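You operate a simulated robot arm through the tools that you are given. There is no shell and no other tool.

Carry out the task below with a simulated two-armed robot. There is one attempt and no reset: what you move stays moved.

JOB
Take the nozzle and mixer off the silver head block, rinse both clean and open the clamp.
Fine: rinse them in the rinse tub; the mixer goes into the free socket in the row of mixers, the nozzle into the free nozzle socket; the block, its plugs and the other pieces stay.

Only the result counts: the job must be done as asked and must still hold three seconds after the hand-in. Knocking over, shifting, dropping, spilling or breaking anything else fails it.

ROBOT AND FRAMES
Two 7-joint arms with two-finger parallel grippers on one trunk that stands fixed in place. Base frame: the origin is at the foot of the trunk, x ahead of it, y to its left, z up. Lengths are in mm, angles in rad, forces in N, time in s.
The left shoulder is at [70, 188, 1265], the right one opposite. With the tool pointing down near the work surface each hand reaches from about 300 to 800 mm from the base axis, measured 20 degrees to its own side. Payload 3.91 kg a hand.
The tool frame of a hand sits at the grasp point between the pads (the TCP): z along the fingers, y along the line on which they close. The tips reach 30 mm beyond it. The gripper opens to 110 mm. The fingers are 20 mm wide and 10 mm thick; the gripper's body (48 by 112 mm) begins 55 mm behind the TCP.
Orientation is that of the tool frame in the base frame, as a unit quaternion [x, y, z, w]. With the fingers straight down and closing along the base's y, the tool's x points along the base's -x, its y along +y and its z along -z.

CONTROLS
- The arms move only by the tool servo_tool. It takes "left_steps", "right_steps" or both (then of equal length, played together; a hand with none holds still); each is a list of rows, each a list of 7 numbers: the shift along the tool's x, y, z in units of 500 mm (1.0 is 500 mm), then the turn, a rotation vector about the tool's x, y, z in units of 60 degrees (1.0 is 60 degrees), then the finger opening in mm, from 0 to 110. In form: [[dx, dy, dz, ax, ay, az, jaw], ...]. A call has 1 to 20 rows; each row is the pose to reach, as a shift and turn from the pose commanded when the call began, along the tool's axes at that moment. A call with a number of a shift or a turn outside -1 to 1 is refused whole. Each row takes 0.2 s and may step no farther than 50 mm and 0.15 rad from the row before; otherwise, or with a gripper value out of range, the whole call is refused. A pose out of reach is approached as far as the arm can. The call stops where the force on the tool passes 90 N (or 10 N more than at its start, if that is more) or the arm is blocked; 0.2 s more then pass. Each finger travels about 72 mm/s and halts on what it meets, pressing with about 40 N; the grip force reading is that of the motor and also rises with nothing between the fingers. The clock runs only during rows and for 0.2 s after the last one: add rows that repeat a pose to give the fingers time. It gives the time, the measured TCP pose, the force on the tool (base axes), the opening and the grip force at its end, in the units of the frame above (readings bear some noise), with the torque about the TCP (base axes, N m) and any sound that the robot's microphone picked up.
- Cameras (640 x 400 px; columns grow to the right, rows downward): "scene" is now at [123.3, 58.4, 1485.3]; the picture's right is [0.57, -0.82, 0.00], its down [-0.48, -0.33, -0.82] and it looks along [0.67, 0.46, -0.58] (base axes); focal length 331 px, centre (320, 200). "left" rides on the left gripper at [72, -17, -103] in its tool frame; the picture's right is [0.23, 0.97, 0.00], its down [-0.76, 0.18, -0.62] and it looks along [-0.61, 0.14, 0.78] (tool axes); focal length 222 px, centre (320, 200). "right" rides on the right gripper at [72, 17, -103] in its tool frame; the picture's right is [-0.23, 0.97, 0.00], its down [-0.76, -0.18, -0.62] and it looks along [-0.61, -0.14, 0.78] (tool axes); focal length 222 px, centre (320, 200). There is no depth. A picture from a camera that has moved, and an enlarged one, comes with that camera's place and axes in the base frame and with its lens. The place of the scene camera against the robot may be out by one fixed shift of up to 18 mm in any direction.
- snapshot(camera): a new picture of that camera. The clock stands still meanwhile.
- lift_body(by): slides the trunk up (or, below 0, down) by that many mm; the arms and the scene camera ride with it, the base frame stays. It gives what a move gives, with no picture.
- turn_head(pan, tilt): turns the head with the scene camera to pan (to the left, within 1.501 rad either way) and tilt (down, from -0.506 to 1.204), counted from straight ahead of the robot. It gives what a move gives.
- close_up(camera, box): a new picture of the part [left, top, right, bottom] of that camera's present view, enlarged. The clock stands still meanwhile.
- close_job(): hands the job in; it is judged then, once.

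Nothing tells you positions but the pictures and the camera data. Unless the task says otherwise, let go and move clear before handing in.

The tools are called after ">>>" by a JSON object that holds its "fn" and its "kwargs". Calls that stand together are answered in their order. servo_tool: Moves the arms, as the interface text tells. Its arguments: {"type":"object","properties":{"left_steps":{"type":"array"},"right_steps":{"type":"array"}},"required":[]} The other tools are called the same way: lift_body (by) moves the trunk up or down; turn_head (pan, tilt) turns the head that bears the scene camera; snapshot (camera) takes a picture; close_up (camera, box) takes an enlarged picture of a part of a camera's view; close_job () hands the job in.

At the start:

```text
time_s: 0.0
left_position: [403.9, 487.4, 1207.9]
left_tcp_rot: [0.0, 1.0, 0.0, 0.0]
left_wrist_force: [-0.1, 0.0, 0.1]
left_torque: [-0.02, 0.0, -0.01]
left_gripper_width: 110.0
left_gripper_force: 0.0
right_position: [455.5, -29.4, 1161.6]
right_tcp_rot: [0.0, 1.0, 0.0, 0.0]
right_wrist_force: [0.6, 0.0, -0.6]
right_torque: [0.0, 0.01, 0.01]
right_gripper_width: 110.0
right_gripper_force: 0.0
trunk travel left (down, up): [-775.0, 165.0]
head pan, tilt (commanded): [0.602, 0.616]
```

scene: 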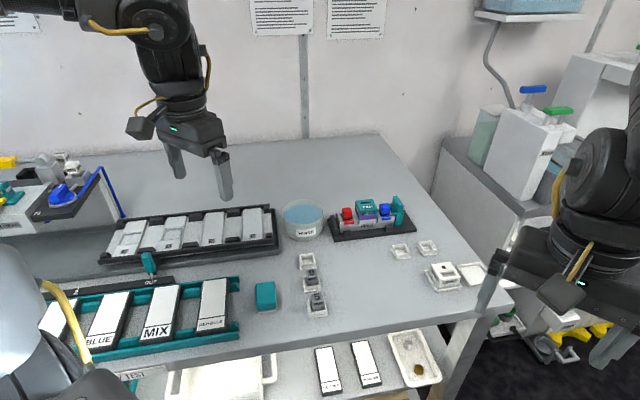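
right: 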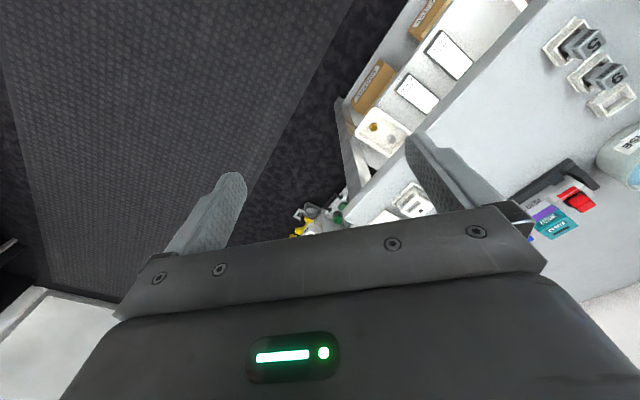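
left: 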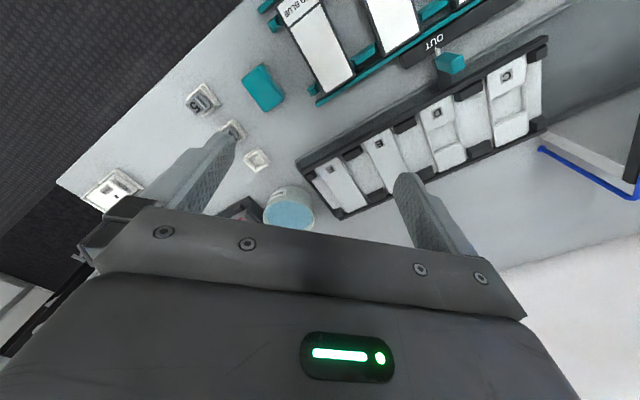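

I see a table with a rinse tub, a row of three sockets (mixers), two nozzle sockets and a head block with red/blue plugs. I'll look closer with the scene camera before moving.

>>> {"fn": "close_up", "kwargs": {"camera": "scene", "box": [270, 180, 430, 280]}}

>>> {"fn": "close_up", "kwargs": {"camera": "scene", "box": [240, 230, 400, 330]}}

>>> {"fn": "close_up", "kwargs": {"camera": "scene", "box": [370, 220, 530, 320]}}

>>> {"fn": "close_up", "kwargs": {"camera": "scene", "box": [90, 190, 290, 315]}}

```text
4.00 times, centred on (350, 230) of scene
camera zoom: at [123.3, 58.4, 1485.3], right [0.57, -0.82, 0.0], down [-0.48, -0.33, -0.82], along [0.67, 0.46, -0.58], focal length 1323 px, centre (200, 80)
```

zoom: 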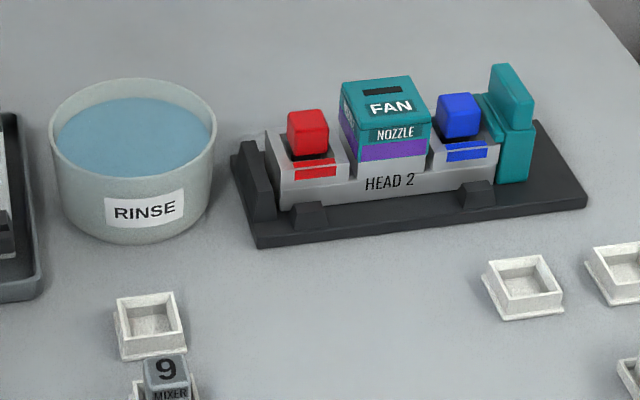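

```text
4.00 times, centred on (320, 280) of scene
camera zoom: at [123.3, 58.4, 1485.3], right [0.57, -0.82, 0.0], down [-0.48, -0.33, -0.82], along [0.67, 0.46, -0.58], focal length 1323 px, centre (320, -120)
```

zoom: 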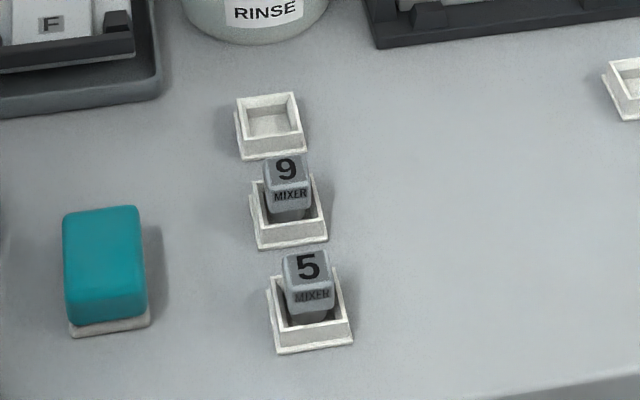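

```text
4.00 times, centred on (450, 270) of scene
camera zoom: at [123.3, 58.4, 1485.3], right [0.57, -0.82, 0.0], down [-0.48, -0.33, -0.82], along [0.67, 0.46, -0.58], focal length 1323 px, centre (-200, -80)
```

zoom: 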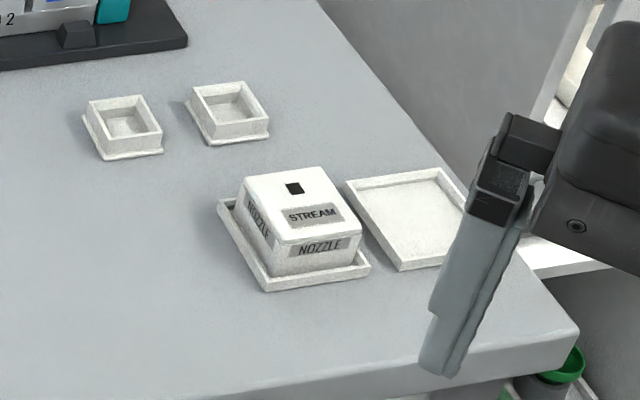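

```text
3.20 times, centred on (190, 252) of scene
camera zoom: at [123.3, 58.4, 1485.3], right [0.57, -0.82, 0.0], down [-0.48, -0.33, -0.82], along [0.67, 0.46, -0.58], focal length 1058 px, centre (736, 32)
```

zoom: 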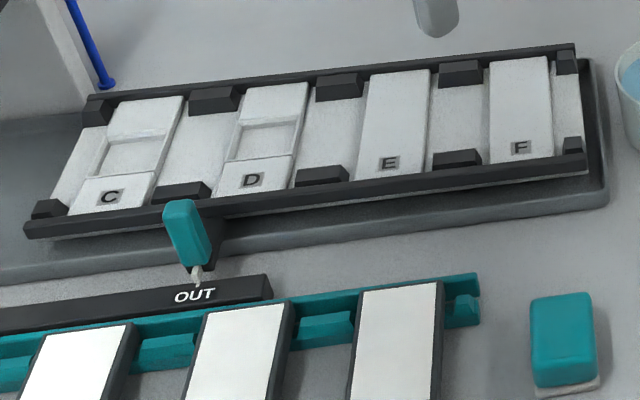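

The head block "HEAD 2" sits in a black clamp with a teal lever at its right; the teal FAN nozzle seems to sit on a purple mixer. There are posters on the wall that may hold rules, so I'll read them and look around.

>>> {"fn": "turn_head", "kwargs": {"pan": 0.6, "tilt": 0.2}}

>>> {"fn": "snapshot", "kwargs": {"camera": "scene"}}

```text
time_s: 0.9
left_position: [404.1, 488.7, 1207.5]
left_tcp_rot: [0.0, 1.0, 0.0, 0.0]
left_wrist_force: [0.5, 0.3, -0.1]
left_torque: [0.03, -0.04, 0.0]
left_gripper_width: 109.8
left_gripper_force: 0.0
right_position: [456.4, -29.4, 1161.9]
right_tcp_rot: [0.0, 1.0, 0.0, 0.0]
right_wrist_force: [0.4, 0.2, -0.2]
right_torque: [0.02, 0.03, -0.01]
right_gripper_width: 110.1
right_gripper_force: 0.1
trunk travel left (down, up): [-775.0, 165.0]
head pan, tilt (commanded): [0.6, 0.201]
```

```text
taken
camera scene: at [127.7, 61.3, 1523.4], right [0.56, -0.83, 0.0], down [-0.17, -0.11, -0.98], along [0.81, 0.55, -0.2], focal length 331 px, centre (320, 200)
```

scene: 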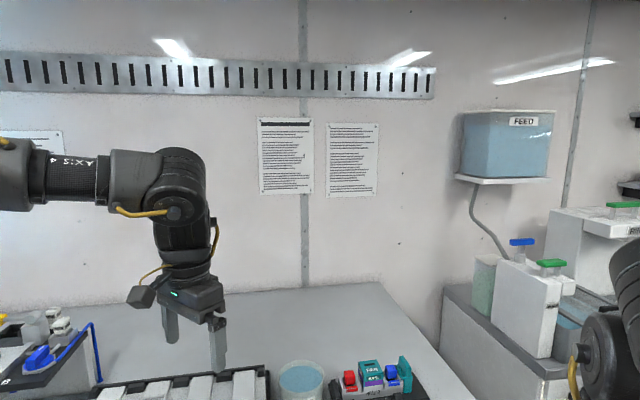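

>>> {"fn": "close_up", "kwargs": {"camera": "scene", "box": [254, 114, 318, 154]}}

>>> {"fn": "close_up", "kwargs": {"camera": "scene", "box": [254, 152, 318, 198]}}

>>> {"fn": "close_up", "kwargs": {"camera": "scene", "box": [322, 118, 386, 158]}}

>>> {"fn": "close_up", "kwargs": {"camera": "scene", "box": [322, 158, 386, 198]}}

>>> {"fn": "close_up", "kwargs": {"camera": "scene", "box": [0, 124, 80, 174]}}

```text
10.00 times, centred on (286, 134) of scene
camera zoom: at [127.7, 61.3, 1523.4], right [0.56, -0.83, 0.0], down [-0.17, -0.11, -0.98], along [0.81, 0.55, -0.2], focal length 3307 px, centre (660, 860)
```

zoom: 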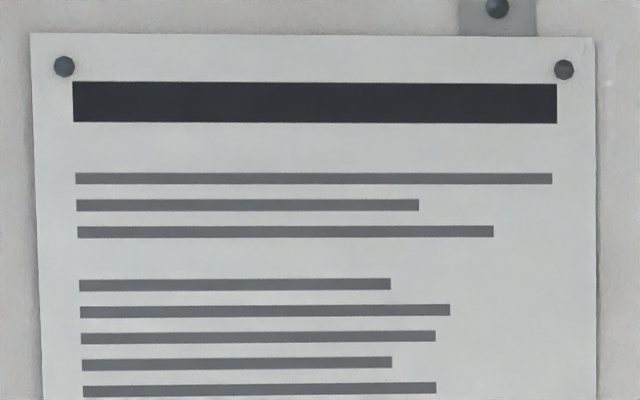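

```text
8.70 times, centred on (286, 175) of scene
camera zoom: at [127.7, 61.3, 1523.4], right [0.56, -0.83, 0.0], down [-0.17, -0.11, -0.98], along [0.81, 0.55, -0.2], focal length 2876 px, centre (616, 417)
```

zoom: 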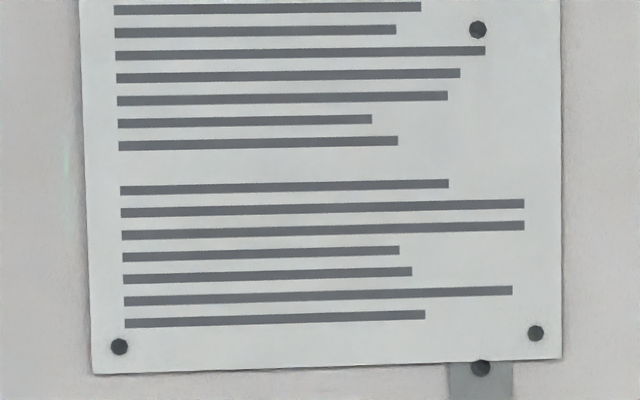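

```text
10.00 times, centred on (354, 138) of scene
camera zoom: at [127.7, 61.3, 1523.4], right [0.56, -0.83, 0.0], down [-0.17, -0.11, -0.98], along [0.81, 0.55, -0.2], focal length 3307 px, centre (-20, 820)
```

zoom: 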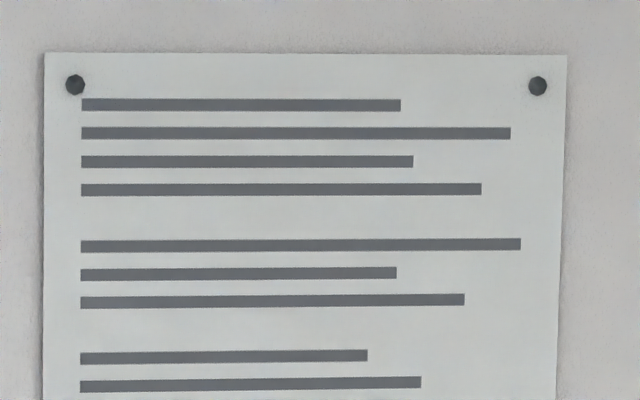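

```text
10.00 times, centred on (354, 178) of scene
camera zoom: at [127.7, 61.3, 1523.4], right [0.56, -0.83, 0.0], down [-0.17, -0.11, -0.98], along [0.81, 0.55, -0.2], focal length 3307 px, centre (-20, 420)
```

zoom: 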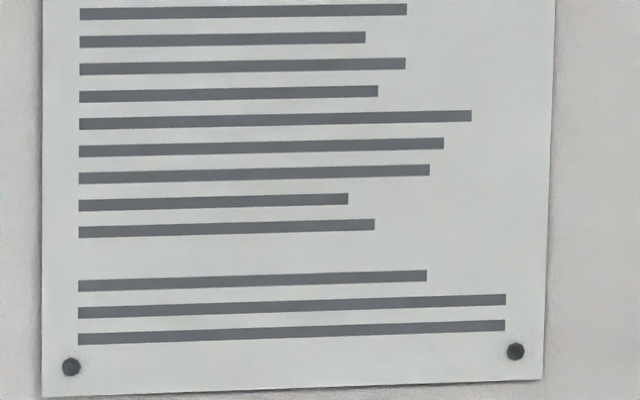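

```text
8.00 times, centred on (40, 149) of scene
camera zoom: at [127.7, 61.3, 1523.4], right [0.56, -0.83, 0.0], down [-0.17, -0.11, -0.98], along [0.81, 0.55, -0.2], focal length 2646 px, centre (2560, 608)
```

zoom: 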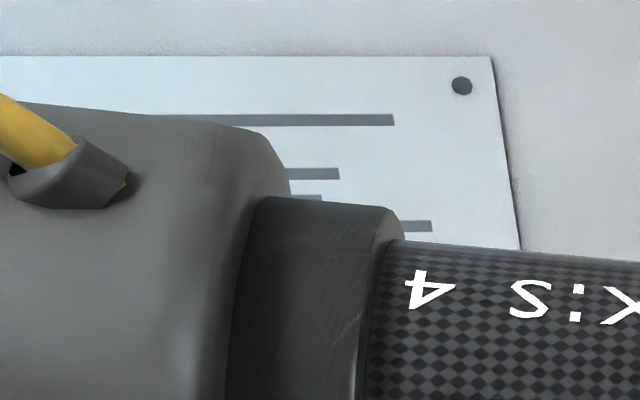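

The posters are just bars. Now I'll look at the table from a better downward angle.

>>> {"fn": "turn_head", "kwargs": {"pan": 0.5, "tilt": 0.75}}

>>> {"fn": "snapshot", "kwargs": {"camera": "scene"}}

>>> {"fn": "close_up", "kwargs": {"camera": "scene", "box": [270, 120, 430, 220]}}

>>> {"fn": "turn_head", "kwargs": {"pan": 1.1, "tilt": 0.6}}

>>> {"fn": "snapshot", "kwargs": {"camera": "scene"}}

>>> {"fn": "turn_head", "kwargs": {"pan": 0.0, "tilt": 0.7}}

>>> {"fn": "snapshot", "kwargs": {"camera": "scene"}}

```text
time_s: 1.9
left_position: [404.1, 487.5, 1206.9]
left_tcp_rot: [0.001, 1.0, 0.0, 0.0]
left_wrist_force: [-0.4, 0.3, -0.4]
left_torque: [0.0, 0.01, 0.05]
left_gripper_width: 109.6
left_gripper_force: 0.0
right_position: [456.5, -29.8, 1162.5]
right_tcp_rot: [0.001, 1.0, 0.001, 0.001]
right_wrist_force: [-0.3, 0.1, 0.5]
right_torque: [-0.02, -0.01, -0.01]
right_gripper_width: 109.9
right_gripper_force: 0.0
trunk travel left (down, up): [-775.0, 165.0]
head pan, tilt (commanded): [0.499, 0.75]
```

```text
taken
camera scene: at [123.6, 48.4, 1473.9], right [0.48, -0.88, 0.0], down [-0.6, -0.33, -0.73], along [0.64, 0.35, -0.68], focal length 331 px, centre (320, 200)
```

scene: 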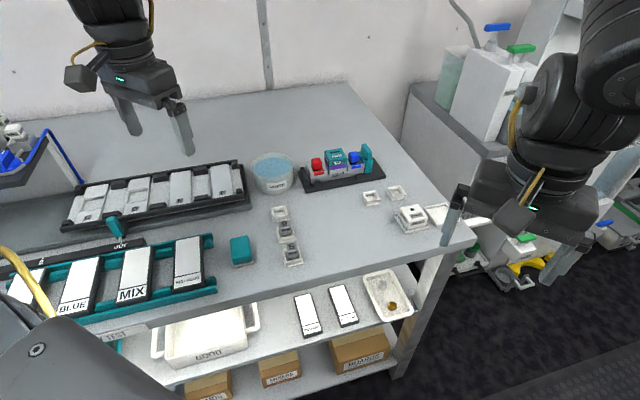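

```text
4.00 times, centred on (350, 170) of scene
camera zoom: at [123.6, 48.4, 1473.9], right [0.48, -0.88, 0.0], down [-0.6, -0.33, -0.73], along [0.64, 0.35, -0.68], focal length 1323 px, centre (200, 320)
```

zoom: 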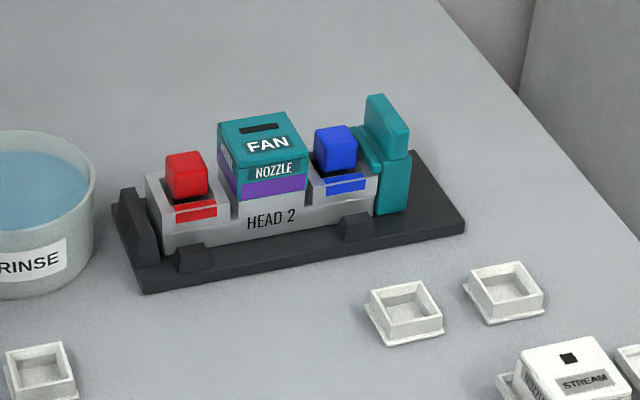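

```text
time_s: 2.9
left_position: [404.4, 488.5, 1207.6]
left_tcp_rot: [0.0, 1.0, 0.0, 0.0]
left_wrist_force: [0.6, 0.5, -0.4]
left_torque: [0.0, -0.03, -0.02]
left_gripper_width: 110.0
left_gripper_force: 0.2
right_position: [457.4, -29.8, 1161.1]
right_tcp_rot: [-0.001, 1.0, 0.0, 0.0]
right_wrist_force: [0.2, 0.0, 0.0]
right_torque: [-0.02, -0.04, 0.02]
right_gripper_width: 110.2
right_gripper_force: 0.0
trunk travel left (down, up): [-775.0, 165.0]
head pan, tilt (commanded): [1.1, 0.6]
```

```text
taken
camera scene: at [91.1, 87.3, 1486.7], right [0.89, -0.45, 0.0], down [-0.26, -0.5, -0.82], along [0.38, 0.73, -0.57], focal length 331 px, centre (320, 200)
```

scene: 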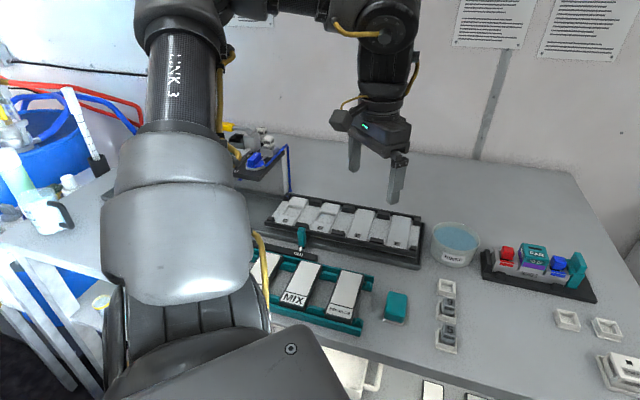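

```text
time_s: 4.2
left_position: [403.7, 488.0, 1207.8]
left_tcp_rot: [0.001, 1.0, 0.001, 0.0]
left_wrist_force: [-0.2, 0.6, -0.1]
left_torque: [0.01, -0.03, 0.0]
left_gripper_width: 110.0
left_gripper_force: 0.0
right_position: [456.0, -28.6, 1160.6]
right_tcp_rot: [0.001, 1.0, 0.0, 0.001]
right_wrist_force: [0.5, -0.3, 0.4]
right_torque: [0.0, 0.01, -0.01]
right_gripper_width: 110.0
right_gripper_force: 0.1
trunk travel left (down, up): [-775.0, 165.0]
head pan, tilt (commanded): [0.0, 0.7]
```

```text
taken
camera scene: at [135.8, 8.8, 1478.1], right [0.0, -1.0, 0.0], down [-0.64, 0.0, -0.76], along [0.76, 0.0, -0.64], focal length 331 px, centre (320, 200)
```

scene: 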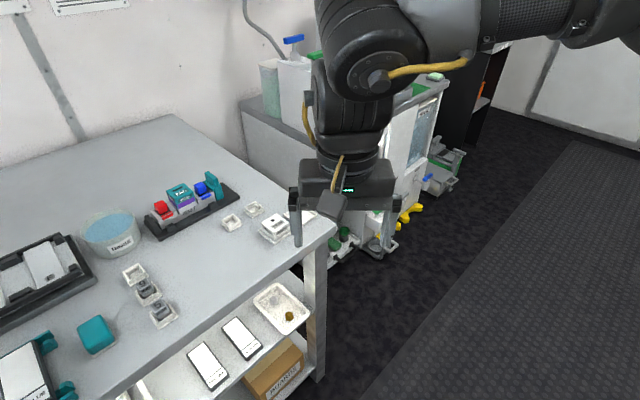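

The objects I need: FAN nozzle on HEAD 2 (about x 725, y 330, z 980), tub near (650, 477), free mixer socket near (562, 400), free nozzle socket near (745, 66). I'll move the right arm out of the way and bring the left wrist camera over the block for better measurements.

>>> {"fn": "servo_tool", "kwargs": {"left_steps": [[-0.03, -0.05, 0, 0, 0, 0, 110], [-0.06, -0.1, 0, 0, 0, 0, 110], [-0.09, -0.15, 0, 0, 0, 0, 110], [-0.12, -0.2, 0, 0, 0, 0, 110], [-0.15, -0.25, 0, 0, 0, 0, 110], [-0.18, -0.3, 0, 0, 0, 0, 110], [-0.2, -0.35, 0, 0, 0, 0, 110], [-0.2, -0.38, 0, 0, 0, 0, 110]], "right_steps": [[0, -0.08, 0, 0, 0, 0, 110], [0, -0.16, 0, 0, 0, 0, 110], [0, -0.24, 0, 0, 0, 0, 110], [0, -0.32, 0, 0, 0, 0, 110], [0, -0.4, 0, 0, 0, 0, 110], [0, -0.48, 0, 0, 0, 0, 110], [0, -0.56, 0, 0, 0, 0, 110], [0, -0.6, 0, 0, 0, 0, 110]]}}

>>> {"fn": "snapshot", "kwargs": {"camera": "left"}}

>>> {"fn": "turn_head", "kwargs": {"pan": 0.45, "tilt": 0.7}}

>>> {"fn": "snapshot", "kwargs": {"camera": "scene"}}

```text
time_s: 6.0
left_position: [504.9, 295.6, 1205.6]
left_tcp_rot: [0.0, 1.0, 0.001, -0.001]
left_wrist_force: [0.6, 0.5, -0.8]
left_torque: [0.04, -0.01, 0.0]
left_gripper_width: 110.1
left_gripper_force: 0.0
right_position: [396.8, -220.0, 1150.9]
right_tcp_rot: [0.002, 1.0, 0.0, 0.0]
right_wrist_force: [-0.3, 0.2, 0.4]
right_torque: [0.0, 0.05, -0.01]
right_gripper_width: 110.3
right_gripper_force: 0.1
right hand out of reach, approached as far as the arm can: row 4, 5, 6, 7, 8
trunk travel left (down, up): [-775.0, 165.0]
head pan, tilt (commanded): [0.0, 0.7]
```

```text
taken
camera left: at [431.4, 279.5, 1310.2], right [-0.23, 0.97, 0.0], down [0.76, 0.18, 0.62], along [0.61, 0.14, -0.78], focal length 222 px, centre (320, 200)
```

left: 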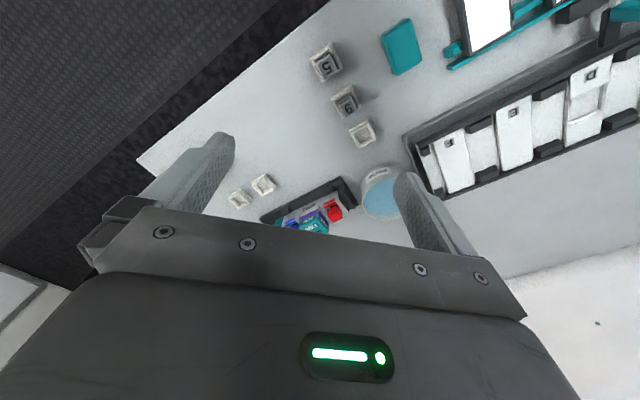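

```text
time_s: 6.9
left_position: [503.7, 297.0, 1206.4]
left_tcp_rot: [0.0, 1.0, -0.001, 0.0]
left_wrist_force: [0.2, -0.7, -0.1]
left_torque: [-0.01, -0.01, 0.01]
left_gripper_width: 110.1
left_gripper_force: 0.0
right_position: [397.5, -220.5, 1149.2]
right_tcp_rot: [0.002, 1.0, -0.001, 0.001]
right_wrist_force: [0.1, -0.7, -0.2]
right_torque: [0.01, 0.0, -0.02]
right_gripper_width: 110.2
right_gripper_force: 0.0
trunk travel left (down, up): [-775.0, 165.0]
head pan, tilt (commanded): [0.45, 0.7]
```

```text
taken
camera scene: at [127.3, 45.6, 1478.1], right [0.43, -0.9, 0.0], down [-0.58, -0.28, -0.76], along [0.69, 0.33, -0.64], focal length 331 px, centre (320, 200)
```

scene: 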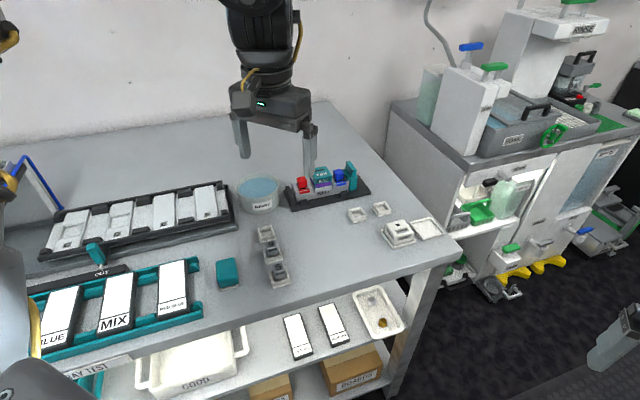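

The wrist view helps, but the block is partly hidden by the gripper. I'll hover the left hand over the block, turned 45° so the fingers will close across its short axis, and stay well above everything.

>>> {"fn": "servo_tool", "kwargs": {"left_steps": [[-0.044, 0.007, 0, 0, 0, 0.075, 110], [-0.089, 0.013, 0, 0, 0, 0.15, 110], [-0.133, 0.02, 0.01, 0, 0, 0.225, 110], [-0.178, 0.026, 0.02, 0, 0, 0.3, 110], [-0.222, 0.033, 0.03, 0, 0, 0.375, 110], [-0.266, 0.04, 0.04, 0, 0, 0.45, 110], [-0.311, 0.046, 0.06, 0, 0, 0.525, 110], [-0.355, 0.053, 0.08, 0, 0, 0.6, 110], [-0.4, 0.06, 0.09, 0, 0, 0.675, 110], [-0.444, 0.066, 0.1, 0, 0, 0.75, 110], [-0.444, 0.066, 0.1, 0, 0, 0.75, 110]]}}

>>> {"fn": "snapshot", "kwargs": {"camera": "left"}}

>>> {"fn": "snapshot", "kwargs": {"camera": "scene"}}

```text
time_s: 9.3
left_position: [601.7, 373.0, 1137.1]
left_tcp_rot: [0.384, 0.923, 0.0, 0.003]
left_wrist_force: [0.3, 0.0, 0.1]
left_torque: [0.0, 0.0, 0.01]
left_gripper_width: 110.1
left_gripper_force: 0.0
left hand out of reach, approached as far as the arm can: row 2, 3, 4, 5, 6, 7, 8, 9, 10, 11
right_position: [396.8, -219.5, 1150.9]
right_tcp_rot: [0.003, 1.0, -0.001, 0.0]
right_wrist_force: [-0.3, 0.3, 0.5]
right_torque: [0.02, -0.01, -0.03]
right_gripper_width: 110.2
right_gripper_force: 0.1
trunk travel left (down, up): [-775.0, 165.0]
head pan, tilt (commanded): [0.45, 0.7]
```

```text
taken
camera left: at [538.5, 413.1, 1240.8], right [0.53, 0.85, 0.0], down [0.66, -0.41, 0.63], along [0.53, -0.33, -0.78], focal length 222 px, centre (320, 200)
```

left: 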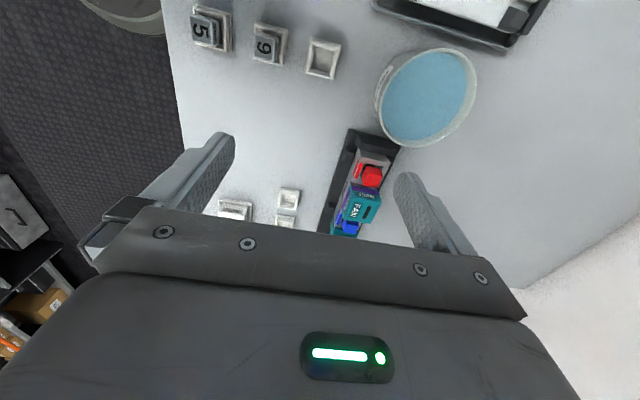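

```text
taken
camera scene: at [127.2, 45.4, 1478.1], right [0.43, -0.9, 0.0], down [-0.58, -0.28, -0.76], along [0.69, 0.33, -0.64], focal length 331 px, centre (320, 200)
```

scene: 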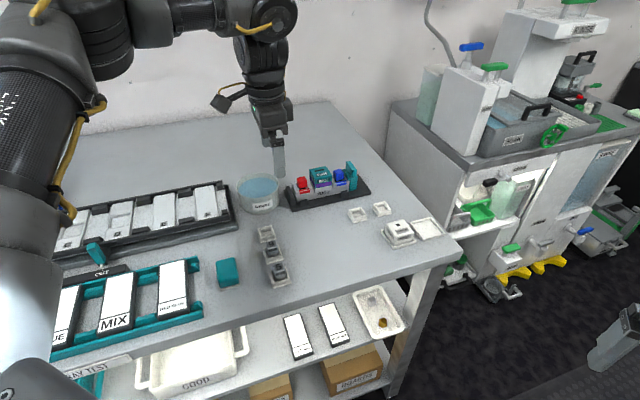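

The hand hits its reach limit this high relative to the shoulder. Raising the trunk should give more reach near the table, so I'll lift it and then try hovering over the block again.

>>> {"fn": "lift_body", "kwargs": {"by": 140}}

>>> {"fn": "snapshot", "kwargs": {"camera": "left"}}

>>> {"fn": "snapshot", "kwargs": {"camera": "scene"}}

```text
time_s: 10.9
left_position: [603.0, 374.3, 1276.0]
left_tcp_rot: [0.383, 0.924, 0.0, 0.002]
left_wrist_force: [-0.3, -0.3, 0.8]
left_torque: [0.02, 0.01, 0.03]
left_gripper_width: 110.1
left_gripper_force: 0.0
right_position: [396.9, -219.0, 1289.9]
right_tcp_rot: [0.003, 1.0, 0.0, 0.0]
right_wrist_force: [-0.8, 0.2, -0.7]
right_torque: [-0.02, 0.01, 0.01]
right_gripper_width: 110.1
right_gripper_force: 0.0
trunk travel left (down, up): [-915.0, 25.0]
head pan, tilt (commanded): [0.45, 0.7]
```

```text
taken
camera left: at [538.7, 413.1, 1380.6], right [0.53, 0.85, 0.0], down [0.66, -0.41, 0.63], along [0.53, -0.33, -0.78], focal length 222 px, centre (320, 200)
```

left: 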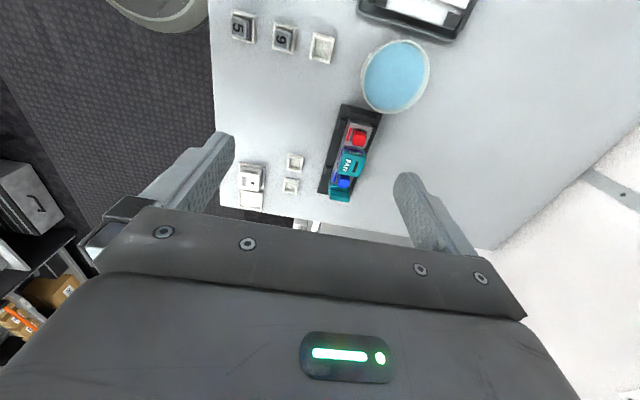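

```text
taken
camera scene: at [127.5, 45.5, 1618.1], right [0.43, -0.9, 0.0], down [-0.58, -0.28, -0.76], along [0.69, 0.33, -0.64], focal length 331 px, centre (320, 200)
```

scene: 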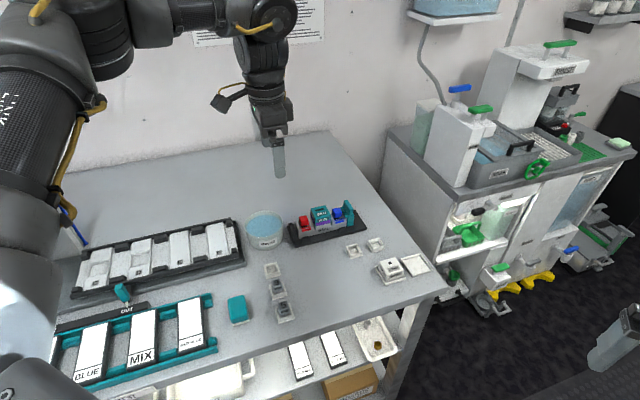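

I now have a near-overhead view of the full working area. I'll zoom in to get precise pixel positions.

>>> {"fn": "close_up", "kwargs": {"camera": "left", "box": [300, 90, 428, 210]}}

>>> {"fn": "close_up", "kwargs": {"camera": "left", "box": [220, 5, 348, 85]}}

>>> {"fn": "close_up", "kwargs": {"camera": "left", "box": [220, 140, 348, 220]}}

>>> {"fn": "close_up", "kwargs": {"camera": "left", "box": [330, 30, 458, 110]}}

```text
3.33 times, centred on (364, 150) of left
camera zoom: at [538.7, 413.1, 1380.6], right [0.53, 0.85, 0.0], down [0.66, -0.41, 0.63], along [0.53, -0.33, -0.78], focal length 740 px, centre (173, 367)
```

zoom: 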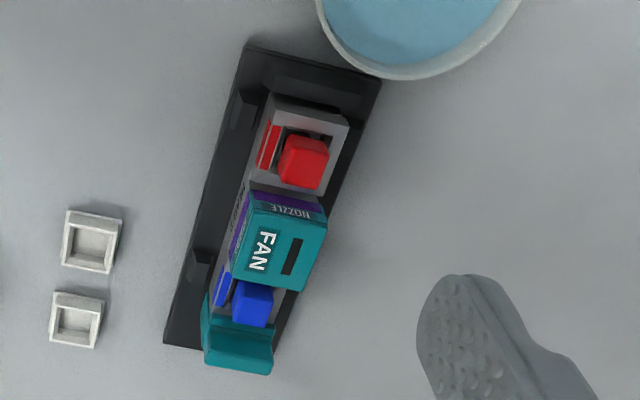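

```text
5.00 times, centred on (284, 45) of left
camera zoom: at [538.7, 413.1, 1380.6], right [0.53, 0.85, 0.0], down [0.66, -0.41, 0.63], along [0.53, -0.33, -0.78], focal length 1111 px, centre (500, 975)
```

zoom: 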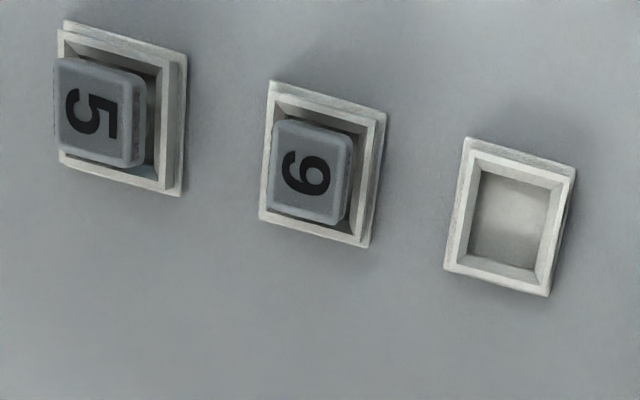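

```text
5.00 times, centred on (284, 180) of left
camera zoom: at [538.7, 413.1, 1380.6], right [0.53, 0.85, 0.0], down [0.66, -0.41, 0.63], along [0.53, -0.33, -0.78], focal length 1111 px, centre (500, 300)
```

zoom: 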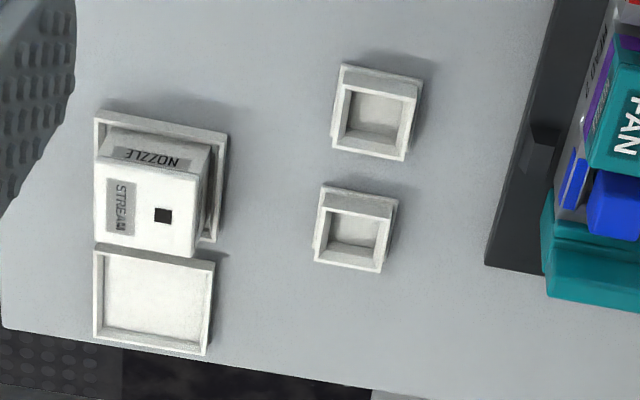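

```text
5.00 times, centred on (394, 70) of left
camera zoom: at [538.7, 413.1, 1380.6], right [0.53, 0.85, 0.0], down [0.66, -0.41, 0.63], along [0.53, -0.33, -0.78], focal length 1111 px, centre (-50, 850)
```

zoom: 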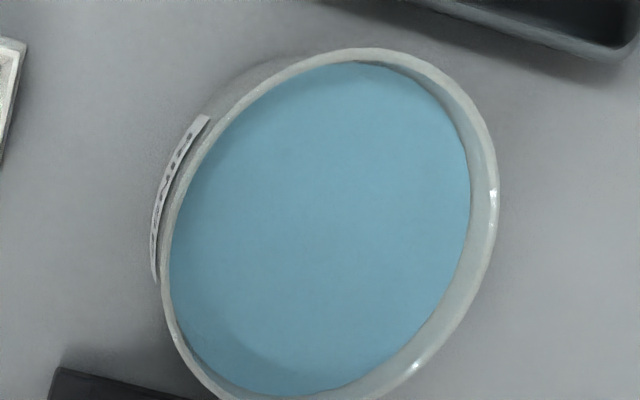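

From the stereo pair the nozzle seems to be near (780, 345) with its top around z 940, which is farther out than I first guessed. I'll move the left hand lower and farther out, and see where it ends up.

>>> {"fn": "servo_tool", "kwargs": {"left_steps": [[-0.033, 0.012, 0.049, 0, 0, 0, 110], [-0.066, 0.025, 0.098, 0, 0, 0, 110], [-0.1, 0.037, 0.146, 0, 0, 0, 110], [-0.133, 0.05, 0.195, 0, 0, 0, 110], [-0.166, 0.062, 0.244, 0, 0, 0, 110], [-0.199, 0.075, 0.292, 0, 0, 0, 110], [-0.199, 0.075, 0.292, 0, 0, 0, 110]]}}

>>> {"fn": "snapshot", "kwargs": {"camera": "left"}}

```text
time_s: 12.6
left_position: [600.4, 371.7, 1174.8]
left_tcp_rot: [0.383, 0.924, 0.0, 0.003]
left_wrist_force: [0.1, -0.2, -0.2]
left_torque: [0.0, 0.0, -0.01]
left_gripper_width: 109.9
left_gripper_force: 0.1
left hand out of reach, approached as far as the arm can: row 1, 2, 3, 4, 5, 6, 7
right_position: [396.8, -219.7, 1290.4]
right_tcp_rot: [0.001, 1.0, -0.001, 0.001]
right_wrist_force: [0.4, -0.7, -1.0]
right_torque: [-0.02, 0.0, 0.0]
right_gripper_width: 110.1
right_gripper_force: 0.1
trunk travel left (down, up): [-915.0, 25.0]
head pan, tilt (commanded): [0.45, 0.7]
```

```text
taken
camera left: at [535.8, 410.4, 1278.0], right [0.53, 0.85, 0.0], down [0.66, -0.41, 0.63], along [0.53, -0.33, -0.78], focal length 222 px, centre (320, 200)
```

left: 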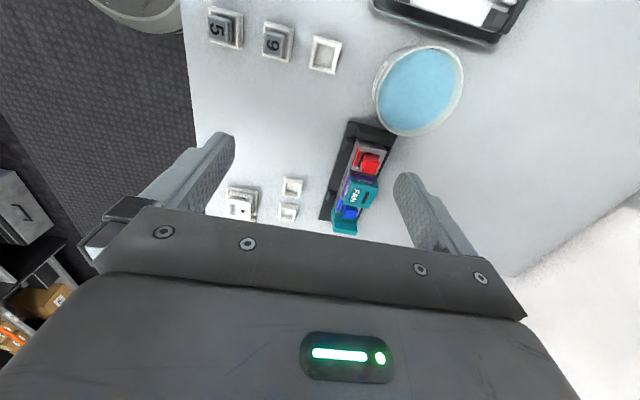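

The hand stalled well short. I'll look at how the arm is posed before trying another approach.

>>> {"fn": "turn_head", "kwargs": {"pan": 0.8, "tilt": 0.4}}

>>> {"fn": "snapshot", "kwargs": {"camera": "scene"}}

>>> {"fn": "turn_head", "kwargs": {"pan": 1.4, "tilt": 0.4}}

>>> {"fn": "snapshot", "kwargs": {"camera": "scene"}}

```text
time_s: 13.4
left_position: [599.4, 371.0, 1176.0]
left_tcp_rot: [0.383, 0.924, -0.001, 0.003]
left_wrist_force: [-0.4, -0.6, -0.3]
left_torque: [0.0, -0.02, -0.04]
left_gripper_width: 110.1
left_gripper_force: 0.1
right_position: [397.2, -220.2, 1290.0]
right_tcp_rot: [0.002, 1.0, -0.001, 0.002]
right_wrist_force: [-0.3, 0.1, -1.0]
right_torque: [-0.03, 0.04, 0.02]
right_gripper_width: 110.0
right_gripper_force: 0.0
trunk travel left (down, up): [-915.0, 25.0]
head pan, tilt (commanded): [0.799, 0.4]
```

```text
taken
camera scene: at [115.6, 74.8, 1644.9], right [0.72, -0.7, 0.0], down [-0.27, -0.28, -0.92], along [0.64, 0.66, -0.39], focal length 331 px, centre (320, 200)
```

scene: 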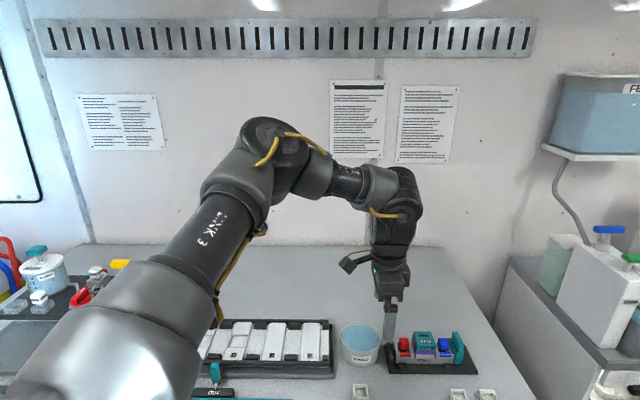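

```text
time_s: 14.4
left_position: [599.5, 371.7, 1175.9]
left_tcp_rot: [0.382, 0.924, -0.001, 0.002]
left_wrist_force: [-0.2, 0.5, -0.5]
left_torque: [-0.01, 0.02, -0.03]
left_gripper_width: 110.3
left_gripper_force: 0.1
right_position: [397.2, -220.0, 1289.3]
right_tcp_rot: [0.002, 1.0, -0.001, 0.001]
right_wrist_force: [-0.1, 0.5, 0.5]
right_torque: [-0.02, 0.01, -0.01]
right_gripper_width: 109.9
right_gripper_force: 0.0
trunk travel left (down, up): [-915.0, 25.0]
head pan, tilt (commanded): [1.4, 0.4]
```

```text
taken
camera scene: at [66.8, 99.7, 1645.0], right [0.99, -0.17, 0.0], down [-0.07, -0.38, -0.92], along [0.16, 0.91, -0.39], focal length 331 px, centre (320, 200)
```

scene: 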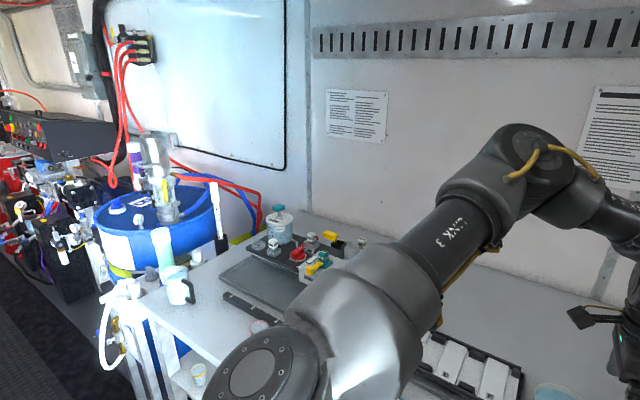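

There is another assembly further left on the table. I'll check it to be sure which head block is the silver one.

>>> {"fn": "close_up", "kwargs": {"camera": "scene", "box": [230, 195, 390, 295]}}

>>> {"fn": "close_up", "kwargs": {"camera": "scene", "box": [0, 100, 240, 250]}}

>>> {"fn": "close_up", "kwargs": {"camera": "left", "box": [300, 100, 420, 240]}}

>>> {"fn": "close_up", "kwargs": {"camera": "left", "box": [200, 150, 328, 230]}}

>>> {"fn": "close_up", "kwargs": {"camera": "left", "box": [200, 0, 360, 100]}}

```text
4.00 times, centred on (310, 245) of scene
camera zoom: at [66.8, 99.7, 1645.0], right [0.99, -0.17, 0.0], down [-0.07, -0.38, -0.92], along [0.16, 0.91, -0.39], focal length 1323 px, centre (360, 20)
```

zoom: 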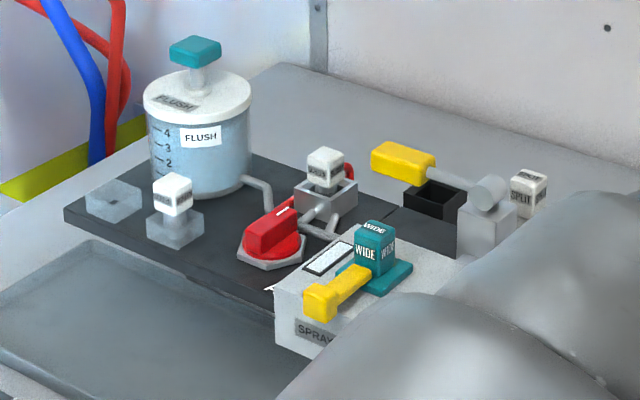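

```text
2.67 times, centred on (120, 175) of scene
camera zoom: at [66.8, 99.7, 1645.0], right [0.99, -0.17, 0.0], down [-0.07, -0.38, -0.92], along [0.16, 0.91, -0.39], focal length 882 px, centre (853, 267)
```

zoom: 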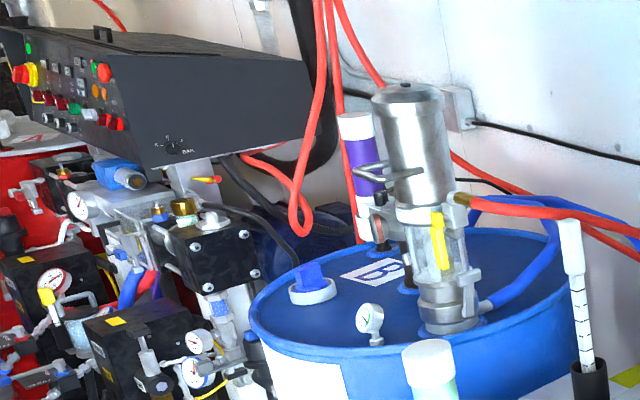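

```text
2.86 times, centred on (360, 170) of left
camera zoom: at [535.8, 410.5, 1278.2], right [0.53, 0.85, 0.0], down [0.66, -0.41, 0.63], along [0.53, -0.33, -0.78], focal length 635 px, centre (206, 286)
```

zoom: 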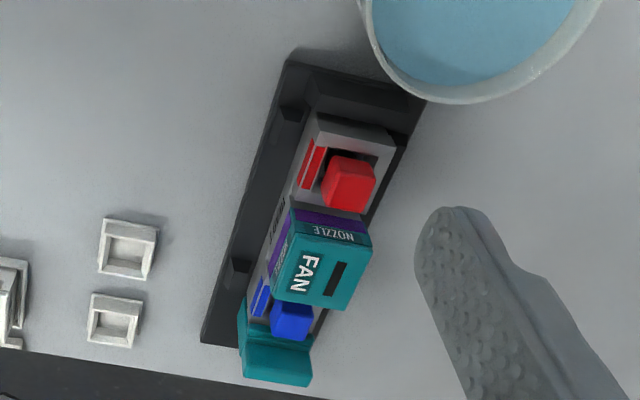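

```text
5.00 times, centred on (264, 190) of left
camera zoom: at [535.8, 410.5, 1278.2], right [0.53, 0.85, 0.0], down [0.66, -0.41, 0.63], along [0.53, -0.33, -0.78], focal length 1111 px, centre (600, 250)
```

zoom: 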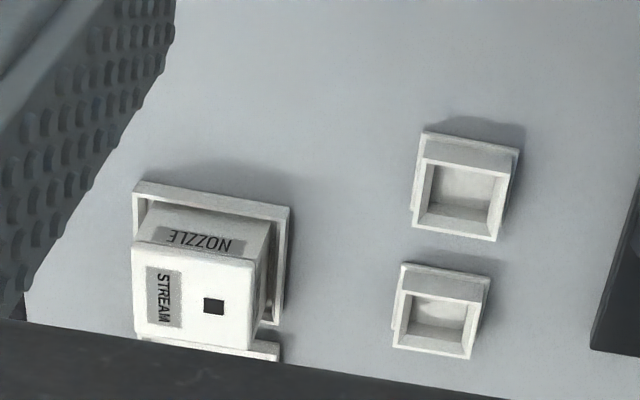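

```text
4.00 times, centred on (280, 50) of left
camera zoom: at [535.8, 410.5, 1278.2], right [0.53, 0.85, 0.0], down [0.66, -0.41, 0.63], along [0.53, -0.33, -0.78], focal length 888 px, centre (480, 800)
```

zoom: 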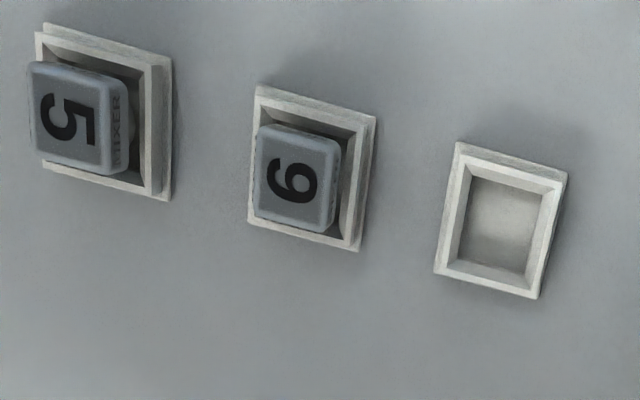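

The silver block is certainly HEAD 2. Stereo puts the nozzle at about (768, 352, top z 992), the table at z 900 and the tray axis at -45°. I suspect a joint limit rather than pure distance is stopping the arm, so I'll turn the tool back to yaw 0 and then push out.

>>> {"fn": "servo_tool", "kwargs": {"left_steps": [[0, 0, 0, 0, 0, -0.125, 110], [0, 0, 0, 0, 0, -0.25, 110], [0, 0, 0, 0, 0, -0.375, 110], [0, 0, 0, 0, 0, -0.5, 110], [0, 0, 0, 0, 0, -0.625, 110], [0, 0, 0, 0, 0, -0.75, 110], [0, 0, 0, 0, 0, -0.75, 110]]}}

>>> {"fn": "servo_tool", "kwargs": {"left_steps": [[-0.08, 0, 0.02, 0, 0, 0, 110], [-0.14, 0, 0.04, 0, 0, 0, 110], [-0.2, 0, 0.06, 0, 0, 0, 110], [-0.26, 0, 0.08, 0, 0, 0, 110], [-0.3, 0, 0.1, 0, 0, 0, 110], [-0.3, 0, 0.1, 0, 0, 0, 110]]}}

>>> {"fn": "turn_head", "kwargs": {"pan": 0.7, "tilt": 0.5}}

>>> {"fn": "snapshot", "kwargs": {"camera": "scene"}}

```text
time_s: 16.0
left_position: [598.8, 373.4, 1176.0]
left_tcp_rot: [-0.001, 1.0, -0.002, 0.002]
left_wrist_force: [-0.4, -0.5, -0.2]
left_torque: [0.0, -0.03, -0.01]
left_gripper_width: 109.8
left_gripper_force: 0.2
right_position: [397.7, -220.4, 1289.0]
right_tcp_rot: [0.001, 1.0, -0.002, 0.001]
right_wrist_force: [-0.4, 0.3, -0.5]
right_torque: [-0.02, -0.05, 0.0]
right_gripper_width: 109.8
right_gripper_force: 0.1
trunk travel left (down, up): [-915.0, 25.0]
head pan, tilt (commanded): [1.4, 0.4]
```

```text
time_s: 17.4
left_position: [610.7, 399.7, 1175.2]
left_tcp_rot: [0.0, 1.0, 0.0, 0.003]
left_wrist_force: [-0.1, -0.8, -0.4]
left_torque: [-0.02, 0.01, 0.02]
left_gripper_width: 110.1
left_gripper_force: 0.2
left hand out of reach, approached as far as the arm can: row 1, 2, 3, 4, 5, 6
right_position: [397.5, -219.1, 1288.8]
right_tcp_rot: [0.002, 1.0, -0.001, 0.001]
right_wrist_force: [0.2, -0.5, -0.2]
right_torque: [0.01, 0.04, 0.01]
right_gripper_width: 110.0
right_gripper_force: 0.1
trunk travel left (down, up): [-915.0, 25.0]
head pan, tilt (commanded): [1.4, 0.4]
```

```text
time_s: 18.4
left_position: [610.3, 399.9, 1173.9]
left_tcp_rot: [0.0, 1.0, -0.001, 0.002]
left_wrist_force: [-0.1, -0.1, -1.0]
left_torque: [-0.01, -0.01, 0.01]
left_gripper_width: 109.8
left_gripper_force: 0.1
right_position: [397.0, -218.9, 1288.8]
right_tcp_rot: [0.002, 1.0, -0.001, 0.001]
right_wrist_force: [0.1, -0.4, -0.7]
right_torque: [0.0, 0.0, 0.01]
right_gripper_width: 110.0
right_gripper_force: 0.0
trunk travel left (down, up): [-915.0, 25.0]
head pan, tilt (commanded): [0.7, 0.499]
```

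```text
taken
camera scene: at [120.4, 67.2, 1635.8], right [0.64, -0.76, 0.0], down [-0.37, -0.31, -0.88], along [0.67, 0.57, -0.48], focal length 331 px, centre (320, 200)
```

scene: 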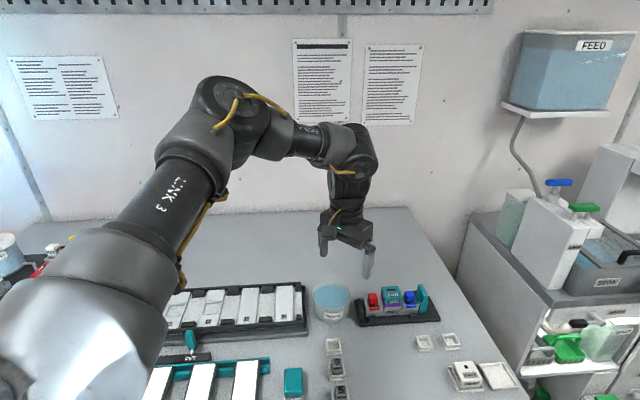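

The limit doesn't depend on yaw. I'll try straight down first to see whether the arm frees up lower, keeping well above the tub rim.

>>> {"fn": "servo_tool", "kwargs": {"left_steps": [[0, 0, 0.05, 0, 0, 0, 110], [0, 0, 0.1, 0, 0, 0, 110], [0, 0, 0.15, 0, 0, 0, 110], [0, 0, 0.15, 0, 0, 0, 110]]}}

>>> {"fn": "servo_tool", "kwargs": {"left_steps": [[-0.05, -0.03, 0, 0, 0, 0, 110], [-0.1, -0.06, 0, 0, 0, 0, 110], [-0.15, -0.08, 0, 0, 0, 0, 110], [-0.15, -0.08, 0, 0, 0, 0, 110]]}}

```text
time_s: 19.4
left_position: [584.2, 411.3, 1116.5]
left_tcp_rot: [0.0, 1.0, -0.002, 0.003]
left_wrist_force: [-0.8, -0.5, -0.1]
left_torque: [0.04, -0.01, -0.01]
left_gripper_width: 110.0
left_gripper_force: 0.1
left hand out of reach, approached as far as the arm can: row 1, 2, 3, 4
right_position: [397.5, -219.2, 1289.9]
right_tcp_rot: [0.002, 1.0, 0.0, 0.001]
right_wrist_force: [-0.1, 0.8, -0.1]
right_torque: [0.03, 0.01, 0.0]
right_gripper_width: 110.1
right_gripper_force: 0.0
trunk travel left (down, up): [-915.0, 25.0]
head pan, tilt (commanded): [0.7, 0.499]
```

```text
time_s: 20.4
left_position: [597.4, 394.3, 1147.2]
left_tcp_rot: [0.0, 1.0, -0.001, 0.003]
left_wrist_force: [-0.1, 0.2, 0.8]
left_torque: [0.02, 0.02, -0.02]
left_gripper_width: 110.1
left_gripper_force: 0.0
left hand out of reach, approached as far as the arm can: row 1, 2, 3, 4
right_position: [397.9, -219.3, 1289.6]
right_tcp_rot: [0.002, 1.0, -0.001, 0.001]
right_wrist_force: [0.2, -0.4, -0.7]
right_torque: [0.0, 0.03, -0.02]
right_gripper_width: 109.9
right_gripper_force: 0.0
trunk travel left (down, up): [-915.0, 25.0]
head pan, tilt (commanded): [0.7, 0.499]
```

The blockage acts like the upper arm is stuck, so I'll try a different elbow posture. I'll pull the hand back toward the body and to the right, then extend again from there.

>>> {"fn": "servo_tool", "kwargs": {"left_steps": [[0.06, -0.065, 0, 0, 0, 0, 110], [0.12, -0.13, 0, 0, 0, 0, 110], [0.18, -0.195, 0, 0, 0, 0, 110], [0.24, -0.26, 0, 0, 0, 0, 110], [0.3, -0.325, 0, 0, 0, 0, 110], [0.36, -0.39, 0, 0, 0, 0, 110], [0.36, -0.39, 0, 0, 0, 0, 110]]}}

>>> {"fn": "snapshot", "kwargs": {"camera": "scene"}}

```text
time_s: 22.1
left_position: [458.2, 249.9, 1148.0]
left_tcp_rot: [0.002, 1.0, -0.001, 0.002]
left_wrist_force: [0.5, 0.2, 0.2]
left_torque: [0.0, 0.02, 0.03]
left_gripper_width: 109.9
left_gripper_force: 0.0
left hand out of reach, approached as far as the arm can: row 5, 6, 7
right_position: [397.2, -219.0, 1290.1]
right_tcp_rot: [0.001, 1.0, -0.001, 0.002]
right_wrist_force: [0.6, 0.4, -1.2]
right_torque: [0.0, 0.0, -0.01]
right_gripper_width: 110.0
right_gripper_force: 0.2
trunk travel left (down, up): [-915.0, 25.0]
head pan, tilt (commanded): [0.7, 0.499]
```

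```text
taken
camera scene: at [120.8, 67.2, 1635.8], right [0.64, -0.77, 0.0], down [-0.37, -0.31, -0.88], along [0.67, 0.57, -0.48], focal length 331 px, centre (320, 200)
```

scene: 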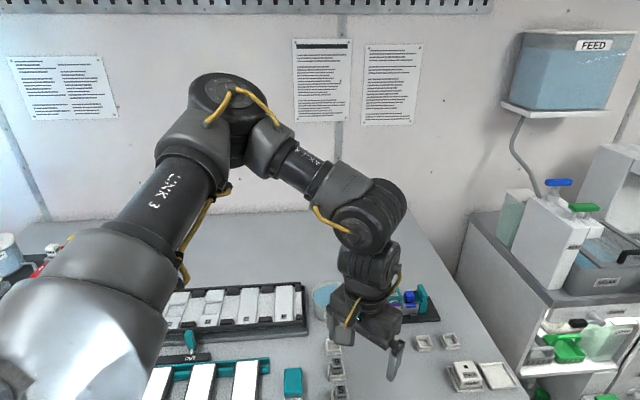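

The elbow hasn't moved at all between these poses, so the upper arm is pinned at a joint limit. I'll take the left hand back toward its starting pose to unpin it and watch the elbow.

>>> {"fn": "servo_tool", "kwargs": {"left_steps": [[0.01, 0.08, -0.05, 0, 0, 0, 110], [0.03, 0.16, -0.1, 0, 0, 0, 110], [0.05, 0.24, -0.15, 0, 0, 0, 110], [0.07, 0.32, -0.2, 0, 0, 0, 110], [0.09, 0.39, -0.25, 0, 0, 0, 110], [0.1, 0.45, -0.3, 0, 0, 0, 110], [0.11, 0.48, -0.36, 0, 0, 0, 110], [0.11, 0.48, -0.4, 0, 0, 0, 110], [0.11, 0.48, -0.4, 0, 0, 0, 110]]}}

>>> {"fn": "snapshot", "kwargs": {"camera": "scene"}}

```text
time_s: 24.1
left_position: [400.1, 490.7, 1349.5]
left_tcp_rot: [0.0, 1.0, -0.001, 0.003]
left_wrist_force: [-0.5, 0.3, -1.1]
left_torque: [0.04, 0.01, -0.02]
left_gripper_width: 110.0
left_gripper_force: 0.1
right_position: [398.2, -220.5, 1289.5]
right_tcp_rot: [0.001, 1.0, -0.001, 0.001]
right_wrist_force: [0.2, 0.6, 0.1]
right_torque: [0.03, 0.0, 0.0]
right_gripper_width: 110.0
right_gripper_force: 0.0
trunk travel left (down, up): [-915.0, 25.0]
head pan, tilt (commanded): [0.7, 0.499]
```

```text
taken
camera scene: at [120.7, 67.5, 1635.8], right [0.64, -0.77, 0.0], down [-0.37, -0.31, -0.88], along [0.67, 0.57, -0.48], focal length 331 px, centre (320, 200)
```

scene: 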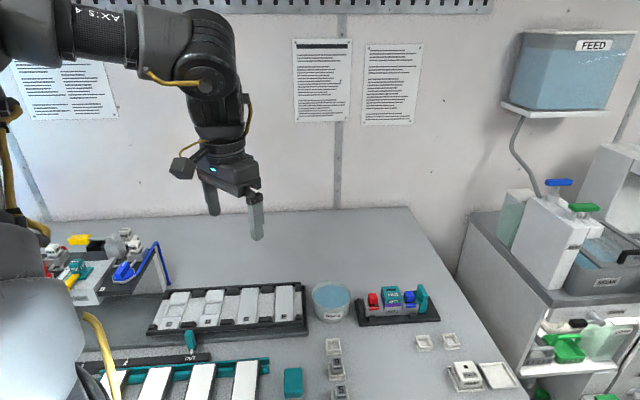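

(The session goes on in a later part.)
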